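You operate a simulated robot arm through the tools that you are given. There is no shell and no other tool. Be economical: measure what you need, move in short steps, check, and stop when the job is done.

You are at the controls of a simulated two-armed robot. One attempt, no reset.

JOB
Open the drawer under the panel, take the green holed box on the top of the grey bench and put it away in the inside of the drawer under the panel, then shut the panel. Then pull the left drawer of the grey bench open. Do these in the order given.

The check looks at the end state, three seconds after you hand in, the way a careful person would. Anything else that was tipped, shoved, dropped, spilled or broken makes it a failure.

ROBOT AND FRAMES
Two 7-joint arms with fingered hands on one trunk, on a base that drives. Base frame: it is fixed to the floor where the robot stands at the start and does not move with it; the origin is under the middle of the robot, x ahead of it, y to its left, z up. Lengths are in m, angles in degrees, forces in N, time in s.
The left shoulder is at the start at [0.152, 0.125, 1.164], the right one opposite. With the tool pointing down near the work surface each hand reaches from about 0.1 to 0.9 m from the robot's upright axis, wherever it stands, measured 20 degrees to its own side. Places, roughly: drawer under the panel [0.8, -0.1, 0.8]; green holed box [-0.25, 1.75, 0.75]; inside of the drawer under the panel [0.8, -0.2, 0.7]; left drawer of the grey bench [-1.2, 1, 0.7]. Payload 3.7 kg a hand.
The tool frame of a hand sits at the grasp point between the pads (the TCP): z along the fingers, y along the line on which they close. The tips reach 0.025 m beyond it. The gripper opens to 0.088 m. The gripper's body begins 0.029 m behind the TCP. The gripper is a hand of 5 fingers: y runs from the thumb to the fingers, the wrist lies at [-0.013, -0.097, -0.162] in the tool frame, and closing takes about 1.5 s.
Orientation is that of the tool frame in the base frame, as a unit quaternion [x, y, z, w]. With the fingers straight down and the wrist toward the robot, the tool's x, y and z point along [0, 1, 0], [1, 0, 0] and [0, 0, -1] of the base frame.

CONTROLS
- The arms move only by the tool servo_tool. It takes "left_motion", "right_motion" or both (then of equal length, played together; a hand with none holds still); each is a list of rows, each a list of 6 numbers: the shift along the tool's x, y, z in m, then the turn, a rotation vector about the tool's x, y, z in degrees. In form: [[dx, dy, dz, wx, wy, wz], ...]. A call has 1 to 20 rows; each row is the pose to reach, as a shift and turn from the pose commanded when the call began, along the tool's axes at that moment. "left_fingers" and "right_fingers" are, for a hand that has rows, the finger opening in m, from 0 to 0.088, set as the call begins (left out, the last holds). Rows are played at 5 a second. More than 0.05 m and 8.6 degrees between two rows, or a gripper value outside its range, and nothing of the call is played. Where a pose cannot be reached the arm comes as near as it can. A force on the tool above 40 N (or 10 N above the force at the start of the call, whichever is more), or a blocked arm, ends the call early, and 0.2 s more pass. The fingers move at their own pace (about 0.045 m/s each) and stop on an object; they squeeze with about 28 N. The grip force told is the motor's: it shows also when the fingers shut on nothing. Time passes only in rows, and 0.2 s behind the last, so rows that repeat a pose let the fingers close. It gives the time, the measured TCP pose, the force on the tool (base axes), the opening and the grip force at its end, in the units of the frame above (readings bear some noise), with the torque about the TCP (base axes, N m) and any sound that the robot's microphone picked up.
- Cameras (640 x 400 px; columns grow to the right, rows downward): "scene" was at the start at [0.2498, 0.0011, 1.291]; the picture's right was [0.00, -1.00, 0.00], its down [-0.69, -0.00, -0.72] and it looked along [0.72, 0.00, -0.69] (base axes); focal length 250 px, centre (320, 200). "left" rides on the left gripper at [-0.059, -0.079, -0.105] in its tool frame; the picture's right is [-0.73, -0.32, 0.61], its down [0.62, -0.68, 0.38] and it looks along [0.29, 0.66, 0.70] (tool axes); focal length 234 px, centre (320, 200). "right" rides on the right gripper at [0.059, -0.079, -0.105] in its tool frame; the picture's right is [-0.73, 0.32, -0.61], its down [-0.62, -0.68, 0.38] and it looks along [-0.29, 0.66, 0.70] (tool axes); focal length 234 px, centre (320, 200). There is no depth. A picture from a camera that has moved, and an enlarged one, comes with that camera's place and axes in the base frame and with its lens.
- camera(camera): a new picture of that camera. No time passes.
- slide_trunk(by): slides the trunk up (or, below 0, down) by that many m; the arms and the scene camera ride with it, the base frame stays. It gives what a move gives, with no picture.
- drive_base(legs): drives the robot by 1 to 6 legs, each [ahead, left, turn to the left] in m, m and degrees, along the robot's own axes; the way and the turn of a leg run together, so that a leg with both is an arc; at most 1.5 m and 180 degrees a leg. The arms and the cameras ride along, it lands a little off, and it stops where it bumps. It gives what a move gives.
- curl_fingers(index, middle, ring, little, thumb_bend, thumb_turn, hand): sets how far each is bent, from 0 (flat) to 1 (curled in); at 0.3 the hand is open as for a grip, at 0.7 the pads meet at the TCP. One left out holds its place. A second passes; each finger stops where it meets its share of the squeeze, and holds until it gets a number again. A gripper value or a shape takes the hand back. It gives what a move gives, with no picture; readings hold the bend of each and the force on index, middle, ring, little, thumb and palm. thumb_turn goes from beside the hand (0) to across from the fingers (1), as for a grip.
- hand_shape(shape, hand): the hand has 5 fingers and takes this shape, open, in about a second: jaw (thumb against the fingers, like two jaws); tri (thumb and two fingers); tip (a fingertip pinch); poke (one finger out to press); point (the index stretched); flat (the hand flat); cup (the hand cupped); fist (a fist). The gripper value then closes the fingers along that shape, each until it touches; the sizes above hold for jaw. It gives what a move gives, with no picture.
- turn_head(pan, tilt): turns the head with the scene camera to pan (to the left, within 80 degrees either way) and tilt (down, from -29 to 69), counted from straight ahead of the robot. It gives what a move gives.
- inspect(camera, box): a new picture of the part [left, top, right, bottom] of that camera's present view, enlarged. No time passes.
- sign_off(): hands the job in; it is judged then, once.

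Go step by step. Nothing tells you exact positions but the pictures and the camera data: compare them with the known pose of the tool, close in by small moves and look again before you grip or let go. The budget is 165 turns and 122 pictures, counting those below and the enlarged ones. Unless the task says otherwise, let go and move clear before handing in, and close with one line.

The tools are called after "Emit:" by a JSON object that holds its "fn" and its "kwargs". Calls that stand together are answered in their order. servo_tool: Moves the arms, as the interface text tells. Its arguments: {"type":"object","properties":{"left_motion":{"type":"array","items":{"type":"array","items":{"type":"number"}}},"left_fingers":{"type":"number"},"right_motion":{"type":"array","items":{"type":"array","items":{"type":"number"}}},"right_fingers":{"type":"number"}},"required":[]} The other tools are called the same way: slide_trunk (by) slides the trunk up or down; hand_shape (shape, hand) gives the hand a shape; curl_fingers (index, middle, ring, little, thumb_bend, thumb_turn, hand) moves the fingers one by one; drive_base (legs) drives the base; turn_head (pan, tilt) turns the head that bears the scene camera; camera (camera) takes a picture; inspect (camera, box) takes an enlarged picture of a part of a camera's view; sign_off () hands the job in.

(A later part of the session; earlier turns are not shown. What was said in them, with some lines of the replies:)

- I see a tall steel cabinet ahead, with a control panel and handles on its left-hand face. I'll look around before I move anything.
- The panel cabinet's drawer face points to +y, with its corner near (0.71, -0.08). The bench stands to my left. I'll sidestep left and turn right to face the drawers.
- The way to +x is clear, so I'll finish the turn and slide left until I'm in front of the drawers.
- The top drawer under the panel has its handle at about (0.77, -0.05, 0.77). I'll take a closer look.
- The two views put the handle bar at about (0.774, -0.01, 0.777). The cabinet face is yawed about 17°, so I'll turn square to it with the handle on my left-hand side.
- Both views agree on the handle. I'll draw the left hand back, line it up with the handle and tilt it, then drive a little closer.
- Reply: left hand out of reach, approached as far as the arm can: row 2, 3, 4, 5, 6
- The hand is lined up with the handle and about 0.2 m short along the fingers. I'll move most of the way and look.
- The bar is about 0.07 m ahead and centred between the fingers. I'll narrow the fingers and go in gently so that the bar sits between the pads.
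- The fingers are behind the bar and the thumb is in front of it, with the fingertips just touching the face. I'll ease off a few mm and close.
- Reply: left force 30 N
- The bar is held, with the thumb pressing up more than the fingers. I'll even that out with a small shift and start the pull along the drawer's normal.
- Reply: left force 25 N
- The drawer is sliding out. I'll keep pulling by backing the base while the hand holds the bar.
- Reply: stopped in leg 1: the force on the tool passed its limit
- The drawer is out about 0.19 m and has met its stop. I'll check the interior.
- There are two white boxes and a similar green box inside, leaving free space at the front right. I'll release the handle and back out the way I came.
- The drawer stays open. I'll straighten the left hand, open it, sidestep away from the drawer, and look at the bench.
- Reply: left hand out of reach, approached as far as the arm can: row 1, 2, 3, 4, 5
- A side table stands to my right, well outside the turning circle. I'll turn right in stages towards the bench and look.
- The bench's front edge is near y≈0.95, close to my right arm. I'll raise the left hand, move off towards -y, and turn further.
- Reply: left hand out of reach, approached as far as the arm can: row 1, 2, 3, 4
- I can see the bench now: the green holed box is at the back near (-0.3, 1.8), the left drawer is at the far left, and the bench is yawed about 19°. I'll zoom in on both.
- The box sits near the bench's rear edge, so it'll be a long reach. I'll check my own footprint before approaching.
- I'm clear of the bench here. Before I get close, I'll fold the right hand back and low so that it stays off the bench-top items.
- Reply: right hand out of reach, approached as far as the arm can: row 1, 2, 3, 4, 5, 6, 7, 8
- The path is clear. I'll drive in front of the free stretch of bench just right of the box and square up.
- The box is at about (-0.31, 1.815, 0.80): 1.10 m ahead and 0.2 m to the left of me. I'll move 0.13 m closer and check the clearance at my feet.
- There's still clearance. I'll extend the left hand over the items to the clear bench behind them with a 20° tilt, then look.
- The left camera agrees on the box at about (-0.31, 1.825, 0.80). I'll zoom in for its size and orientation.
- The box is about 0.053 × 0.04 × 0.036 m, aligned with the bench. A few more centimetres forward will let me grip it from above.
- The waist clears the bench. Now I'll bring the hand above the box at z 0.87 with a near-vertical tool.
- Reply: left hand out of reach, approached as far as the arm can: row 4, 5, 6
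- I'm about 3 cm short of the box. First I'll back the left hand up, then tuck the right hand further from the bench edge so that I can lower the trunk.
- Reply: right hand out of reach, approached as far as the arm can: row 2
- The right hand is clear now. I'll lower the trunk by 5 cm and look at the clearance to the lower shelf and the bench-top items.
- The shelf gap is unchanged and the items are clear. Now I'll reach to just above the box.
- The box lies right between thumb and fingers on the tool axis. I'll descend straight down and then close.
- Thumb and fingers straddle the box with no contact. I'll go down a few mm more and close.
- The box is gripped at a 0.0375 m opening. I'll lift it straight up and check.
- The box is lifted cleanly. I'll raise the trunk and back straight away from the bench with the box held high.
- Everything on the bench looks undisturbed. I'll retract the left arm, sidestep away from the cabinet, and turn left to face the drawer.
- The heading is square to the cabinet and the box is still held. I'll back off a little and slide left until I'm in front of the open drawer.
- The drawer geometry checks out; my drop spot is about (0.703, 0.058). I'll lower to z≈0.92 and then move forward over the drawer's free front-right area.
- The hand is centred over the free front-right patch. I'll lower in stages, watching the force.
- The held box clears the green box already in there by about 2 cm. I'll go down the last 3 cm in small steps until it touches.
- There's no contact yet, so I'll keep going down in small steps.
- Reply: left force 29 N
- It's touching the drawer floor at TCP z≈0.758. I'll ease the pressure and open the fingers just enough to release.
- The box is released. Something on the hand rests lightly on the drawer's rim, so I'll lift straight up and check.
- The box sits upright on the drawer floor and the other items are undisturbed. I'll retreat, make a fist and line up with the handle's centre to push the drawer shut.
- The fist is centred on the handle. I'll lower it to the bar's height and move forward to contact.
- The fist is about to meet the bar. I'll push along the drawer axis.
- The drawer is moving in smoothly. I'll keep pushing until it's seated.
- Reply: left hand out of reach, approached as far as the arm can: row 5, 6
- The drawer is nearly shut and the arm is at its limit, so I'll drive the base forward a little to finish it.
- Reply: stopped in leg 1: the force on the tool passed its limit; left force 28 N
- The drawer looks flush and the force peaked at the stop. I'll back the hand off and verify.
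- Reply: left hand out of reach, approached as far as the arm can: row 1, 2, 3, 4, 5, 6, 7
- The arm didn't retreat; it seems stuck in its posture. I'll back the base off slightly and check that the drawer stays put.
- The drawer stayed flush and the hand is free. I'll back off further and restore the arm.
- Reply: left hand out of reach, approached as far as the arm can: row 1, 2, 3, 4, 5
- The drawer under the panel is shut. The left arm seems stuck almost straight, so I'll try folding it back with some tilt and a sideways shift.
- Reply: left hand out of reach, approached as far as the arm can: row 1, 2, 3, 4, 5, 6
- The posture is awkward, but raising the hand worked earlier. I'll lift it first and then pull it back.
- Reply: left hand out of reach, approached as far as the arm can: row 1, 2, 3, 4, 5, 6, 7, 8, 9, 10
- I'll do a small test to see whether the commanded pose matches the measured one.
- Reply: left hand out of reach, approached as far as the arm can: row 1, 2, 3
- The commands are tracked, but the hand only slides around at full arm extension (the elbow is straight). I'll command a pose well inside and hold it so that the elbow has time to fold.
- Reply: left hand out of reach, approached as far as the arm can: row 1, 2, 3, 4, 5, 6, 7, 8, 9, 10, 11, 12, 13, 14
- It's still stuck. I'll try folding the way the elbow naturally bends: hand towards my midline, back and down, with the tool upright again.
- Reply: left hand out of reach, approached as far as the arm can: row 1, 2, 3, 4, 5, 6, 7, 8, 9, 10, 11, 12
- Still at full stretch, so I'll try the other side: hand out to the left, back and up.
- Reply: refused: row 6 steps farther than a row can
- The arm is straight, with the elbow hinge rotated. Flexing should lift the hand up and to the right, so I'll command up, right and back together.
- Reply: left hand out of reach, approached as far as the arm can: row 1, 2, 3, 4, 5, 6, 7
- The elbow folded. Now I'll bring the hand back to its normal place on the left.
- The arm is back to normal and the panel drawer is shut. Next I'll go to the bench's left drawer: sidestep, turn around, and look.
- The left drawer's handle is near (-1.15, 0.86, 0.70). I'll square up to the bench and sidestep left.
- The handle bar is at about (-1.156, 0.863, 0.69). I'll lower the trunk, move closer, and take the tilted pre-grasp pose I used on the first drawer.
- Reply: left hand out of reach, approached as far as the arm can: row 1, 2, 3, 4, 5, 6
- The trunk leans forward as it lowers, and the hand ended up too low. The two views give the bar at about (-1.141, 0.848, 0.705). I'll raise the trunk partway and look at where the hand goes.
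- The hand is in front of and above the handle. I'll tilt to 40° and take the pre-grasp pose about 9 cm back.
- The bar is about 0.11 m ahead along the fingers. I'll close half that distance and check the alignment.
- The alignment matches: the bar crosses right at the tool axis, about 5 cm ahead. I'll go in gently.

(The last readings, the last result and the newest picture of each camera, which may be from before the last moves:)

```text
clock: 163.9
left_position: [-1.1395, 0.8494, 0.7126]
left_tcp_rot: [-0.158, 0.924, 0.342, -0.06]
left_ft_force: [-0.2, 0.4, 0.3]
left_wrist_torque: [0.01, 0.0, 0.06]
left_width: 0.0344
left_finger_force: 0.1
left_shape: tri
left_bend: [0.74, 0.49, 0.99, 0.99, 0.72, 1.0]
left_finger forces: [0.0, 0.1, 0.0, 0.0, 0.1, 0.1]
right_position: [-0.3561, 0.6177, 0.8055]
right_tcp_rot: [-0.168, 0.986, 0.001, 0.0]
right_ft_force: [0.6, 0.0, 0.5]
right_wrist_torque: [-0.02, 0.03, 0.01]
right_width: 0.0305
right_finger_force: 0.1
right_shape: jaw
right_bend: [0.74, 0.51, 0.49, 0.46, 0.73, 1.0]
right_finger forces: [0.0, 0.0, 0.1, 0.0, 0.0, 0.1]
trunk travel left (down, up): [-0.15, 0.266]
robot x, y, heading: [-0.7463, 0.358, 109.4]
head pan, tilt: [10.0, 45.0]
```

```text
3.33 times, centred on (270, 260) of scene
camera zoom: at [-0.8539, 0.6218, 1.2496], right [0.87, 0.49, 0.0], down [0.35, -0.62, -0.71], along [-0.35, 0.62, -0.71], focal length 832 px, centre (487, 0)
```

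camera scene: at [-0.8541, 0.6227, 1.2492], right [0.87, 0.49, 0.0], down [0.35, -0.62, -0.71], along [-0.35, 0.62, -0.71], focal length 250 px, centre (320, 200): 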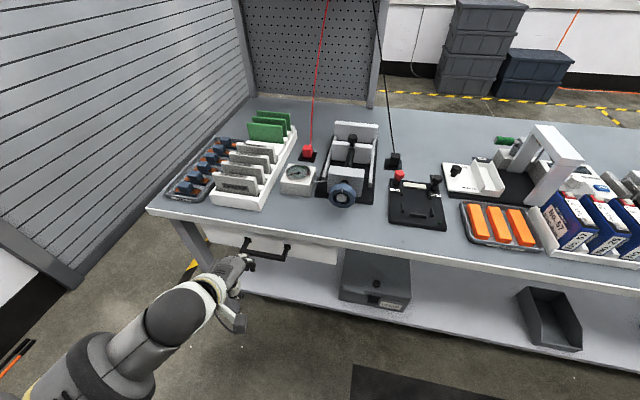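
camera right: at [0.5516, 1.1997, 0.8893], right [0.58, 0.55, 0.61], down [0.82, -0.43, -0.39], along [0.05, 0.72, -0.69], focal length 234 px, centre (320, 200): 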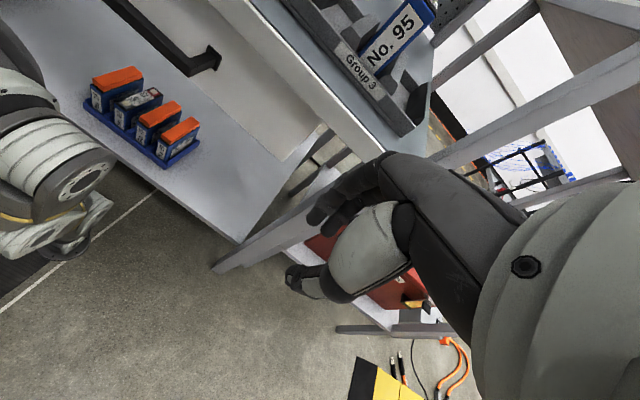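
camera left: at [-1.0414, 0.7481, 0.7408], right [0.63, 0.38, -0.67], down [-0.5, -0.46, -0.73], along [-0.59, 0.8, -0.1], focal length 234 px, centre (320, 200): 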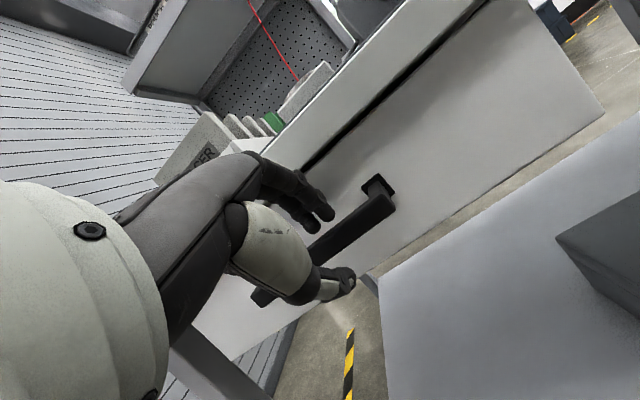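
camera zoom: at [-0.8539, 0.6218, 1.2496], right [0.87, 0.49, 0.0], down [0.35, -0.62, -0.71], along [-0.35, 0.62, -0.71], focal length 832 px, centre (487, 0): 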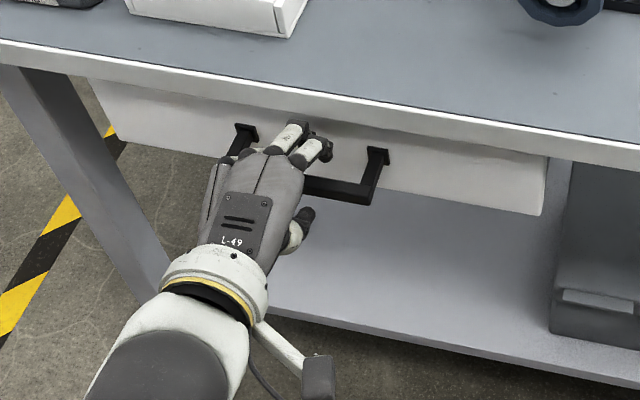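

The bar lies between fingers and thumb, right at the grasp point. Closing now.

Emit:
{"fn": "servo_tool", "kwargs": {"left_motion": [[0, 0, 0.004, 0, 0, 0], [0, 0, 0.004, 0, 0, 0], [0, 0, 0.004, 0, 0, 0], [0, 0, 0.004, 0, 0, 0], [0, 0, 0.004, 0, 0, 0], [0, 0, 0.004, 0, 0, 0]], "left_fingers": 0.0}}

Emit:
{"fn": "camera", "kwargs": {"camera": "left"}}

```text
clock: 165.3
left_position: [-1.1411, 0.8526, 0.7089]
left_tcp_rot: [-0.157, 0.925, 0.34, -0.058]
left_ft_force: [0.5, 4.7, -12.8]
left_wrist_torque: [0.03, 0.0, -0.02]
left_width: 0.0083
left_finger_force: 27.7
left_shape: tri
left_bend: [0.72, 0.7, 1.0, 1.0, 0.75, 1.0]
left_finger forces: [11.8, 9.1, 0.0, 0.1, 26.3, 0.1]
right_position: [-0.3568, 0.6196, 0.8043]
right_tcp_rot: [-0.169, 0.986, -0.001, 0.0]
right_ft_force: [0.3, -0.2, 0.7]
right_wrist_torque: [-0.03, 0.0, -0.02]
right_width: 0.03
right_finger_force: 0.2
right_shape: jaw
right_bend: [0.74, 0.51, 0.49, 0.46, 0.73, 1.0]
right_finger forces: [0.0, 0.1, 0.1, 0.1, 0.0, 0.1]
trunk travel left (down, up): [-0.15, 0.266]
robot x, y, heading: [-0.7465, 0.3533, 109.4]
head pan, tilt: [10.0, 45.0]
```

```text
25 pictures are left
camera left: at [-1.0428, 0.7512, 0.7363], right [0.64, 0.38, -0.67], down [-0.5, -0.46, -0.73], along [-0.59, 0.8, -0.11], focal length 234 px, centre (320, 200)
```

left: 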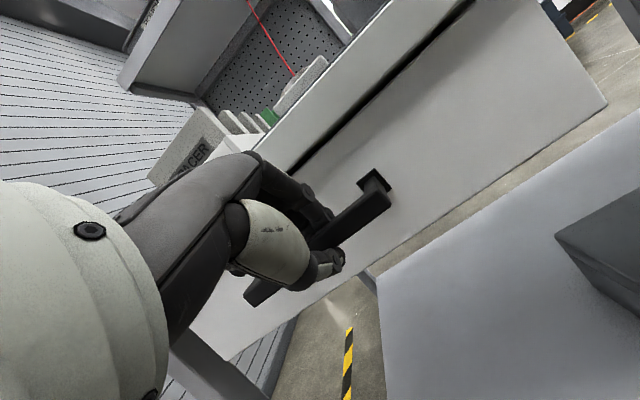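

It's a firm grip. I'll pull the drawer out by backing straight up, first a short stretch.

Emit:
{"fn": "drive_base", "kwargs": {"legs": [[-0.08, 0, 0]]}}

Emit:
{"fn": "camera", "kwargs": {"camera": "scene"}}

```text
clock: 166.3
left_position: [-1.1153, 0.7757, 0.7085]
left_tcp_rot: [-0.159, 0.925, 0.341, -0.06]
left_ft_force: [-5.7, -1.8, -15.7]
left_wrist_torque: [-0.01, 0.05, 0.01]
left_width: 0.0086
left_finger_force: 28.0
left_shape: tri
left_bend: [0.72, 0.71, 1.0, 1.0, 0.75, 1.0]
left_finger forces: [11.0, 9.4, 0.1, 0.0, 28.1, 0.1]
right_position: [-0.3294, 0.5432, 0.8052]
right_tcp_rot: [-0.169, 0.986, 0.0, 0.0]
right_ft_force: [0.4, 0.2, 0.6]
right_wrist_torque: [0.02, 0.03, 0.0]
right_width: 0.0303
right_finger_force: 0.1
right_shape: jaw
right_bend: [0.74, 0.51, 0.49, 0.46, 0.73, 1.0]
right_finger forces: [0.0, 0.0, 0.0, 0.0, 0.0, 0.1]
trunk travel left (down, up): [-0.15, 0.266]
robot x, y, heading: [-0.7211, 0.2809, 109.6]
head pan, tilt: [10.0, 45.0]
```

```text
24 pictures are left
camera scene: at [-0.8288, 0.5472, 1.2491], right [0.87, 0.49, 0.0], down [0.35, -0.62, -0.71], along [-0.35, 0.62, -0.71], focal length 250 px, centre (320, 200)
```

scene: 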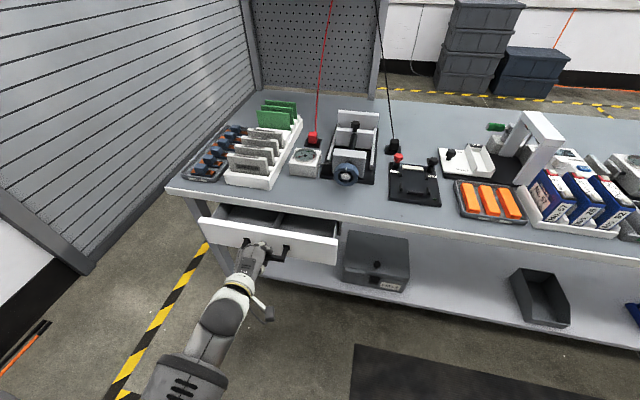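

It's sliding out cleanly. I'll pull some more.

Emit:
{"fn": "drive_base", "kwargs": {"legs": [[-0.12, 0, 0]]}}

Emit:
{"fn": "camera", "kwargs": {"camera": "scene"}}

```text
clock: 167.6
left_position: [-1.077, 0.6642, 0.7079]
left_tcp_rot: [-0.159, 0.925, 0.339, -0.06]
left_ft_force: [-17.1, -4.5, -12.5]
left_wrist_torque: [0.05, 0.09, 0.14]
left_width: 0.0088
left_finger_force: 27.9
left_shape: tri
left_bend: [0.72, 0.71, 1.0, 1.0, 0.76, 1.0]
left_finger forces: [12.0, 9.4, 0.0, 0.1, 27.5, 0.0]
right_position: [-0.2898, 0.4311, 0.8052]
right_tcp_rot: [-0.17, 0.985, 0.0, 0.001]
right_ft_force: [0.0, 0.6, -0.3]
right_wrist_torque: [-0.04, 0.0, -0.02]
right_width: 0.0304
right_finger_force: 0.0
right_shape: jaw
right_bend: [0.74, 0.51, 0.49, 0.46, 0.73, 1.0]
right_finger forces: [0.0, 0.0, 0.0, 0.0, 0.0, 0.0]
trunk travel left (down, up): [-0.15, 0.266]
robot x, y, heading: [-0.6793, 0.1657, 109.5]
head pan, tilt: [10.0, 45.0]
```

```text
23 pictures are left
camera scene: at [-0.7897, 0.4338, 1.2492], right [0.87, 0.49, 0.0], down [0.35, -0.62, -0.71], along [-0.35, 0.62, -0.71], focal length 250 px, centre (320, 200)
```

scene: 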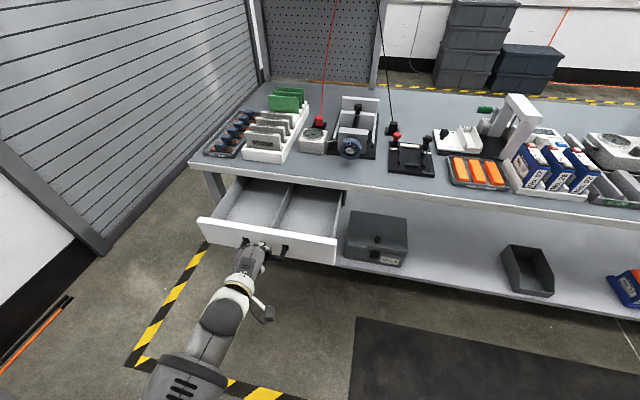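

It's open about 0.2 m. I'll pull a little further to see whether it's near its stop.

Emit:
{"fn": "drive_base", "kwargs": {"legs": [[-0.06, 0, 0]]}}

Emit:
{"fn": "inspect", "kwargs": {"camera": "scene", "box": [170, 130, 370, 300]}}

```text
clock: 168.6
left_position: [-1.0573, 0.6045, 0.7074]
left_tcp_rot: [-0.158, 0.926, 0.338, -0.06]
left_ft_force: [-18.7, -4.7, -11.3]
left_wrist_torque: [0.02, 0.08, 0.18]
left_width: 0.009
left_finger_force: 27.9
left_shape: tri
left_bend: [0.72, 0.71, 1.0, 1.0, 0.76, 1.0]
left_finger forces: [11.7, 9.0, 0.0, 0.1, 26.1, 0.1]
right_position: [-0.2708, 0.3727, 0.804]
right_tcp_rot: [-0.168, 0.986, 0.001, 0.001]
right_ft_force: [0.1, 0.3, -0.6]
right_wrist_torque: [0.0, 0.01, 0.01]
right_width: 0.0302
right_finger_force: 0.1
right_shape: jaw
right_bend: [0.74, 0.51, 0.49, 0.46, 0.73, 1.0]
right_finger forces: [0.0, 0.0, 0.0, 0.0, 0.0, 0.0]
trunk travel left (down, up): [-0.15, 0.266]
robot x, y, heading: [-0.659, 0.1105, 109.4]
head pan, tilt: [10.0, 45.0]
```

```text
2.35 times, centred on (270, 215) of scene
camera zoom: at [-0.7695, 0.3766, 1.2492], right [0.87, 0.49, 0.0], down [0.35, -0.62, -0.71], along [-0.35, 0.62, -0.71], focal length 587 px, centre (438, 165)
```

zoom: 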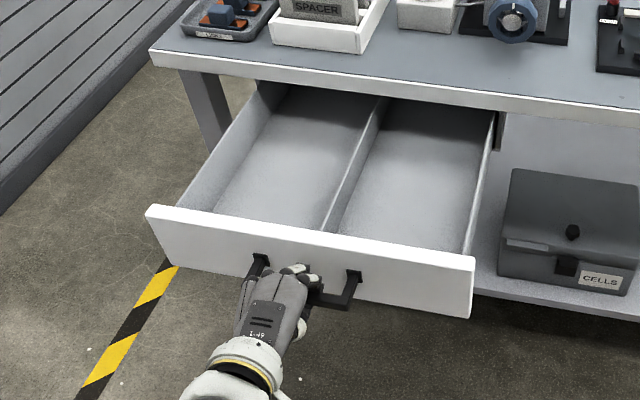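

The drawer is well open, about 0.26 m, which is plenty. I'll release the handle and withdraw along the finger axis.

Emit:
{"fn": "servo_tool", "kwargs": {"left_motion": [[0, 0, 0, 0, 0, 0], [0, 0, 0, 0, 0, 0], [0, 0, 0, 0, 0, 0], [0, 0, 0, 0, 0, 0], [0, 0, -0.015, 0, 0, 0], [0, 0, -0.03, 0, 0, 0], [0, 0, -0.05, 0, 0, 0], [0, 0, -0.075, 0, 0, 0], [0, 0, -0.1, 0, 0, 0]], "left_fingers": 0.036}}

Emit:
{"fn": "camera", "kwargs": {"camera": "scene"}}

```text
clock: 170.6
left_position: [-1.0325, 0.544, 0.7869]
left_tcp_rot: [-0.159, 0.925, 0.338, -0.062]
left_ft_force: [-0.1, 0.1, 0.0]
left_wrist_torque: [-0.01, 0.01, 0.01]
left_width: 0.0358
left_finger_force: 0.1
left_shape: tri
left_bend: [0.74, 0.48, 0.99, 0.99, 0.72, 1.0]
left_finger forces: [0.1, 0.0, 0.0, 0.0, 0.0, 0.0]
right_position: [-0.2686, 0.373, 0.8043]
right_tcp_rot: [-0.168, 0.986, 0.001, -0.001]
right_ft_force: [0.5, -1.0, -0.4]
right_wrist_torque: [0.01, 0.0, 0.0]
right_width: 0.0302
right_finger_force: 0.1
right_shape: jaw
right_bend: [0.74, 0.51, 0.49, 0.46, 0.73, 1.0]
right_finger forces: [0.1, 0.0, 0.0, 0.0, 0.0, 0.0]
trunk travel left (down, up): [-0.15, 0.266]
robot x, y, heading: [-0.6586, 0.1085, 109.5]
head pan, tilt: [10.0, 45.0]
```

```text
21 pictures are left
camera scene: at [-0.7672, 0.3762, 1.2497], right [0.87, 0.49, 0.0], down [0.35, -0.62, -0.71], along [-0.35, 0.62, -0.71], focal length 250 px, centre (320, 200)
```

scene: 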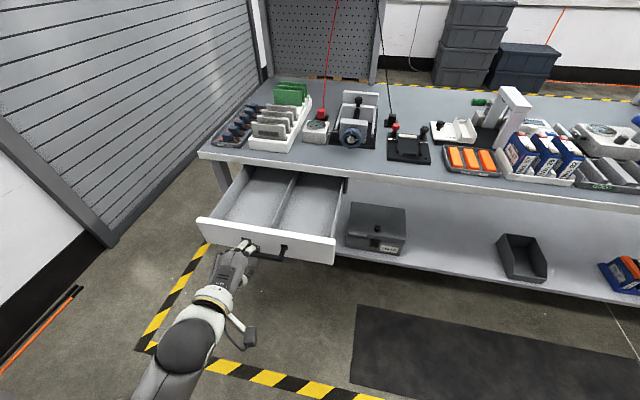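

The drawer is open, the hand is free of the handle, and nothing else looks disturbed. The panel drawer was seen shut with the box inside. Handing in.

Emit:
{"fn": "sign_off", "kwargs": {}}

```text
The job is handed in.
```

The green box is in the drawer under the panel, that drawer is shut, and the bench's left drawer is pulled open about 0.26 m with the hand clear.
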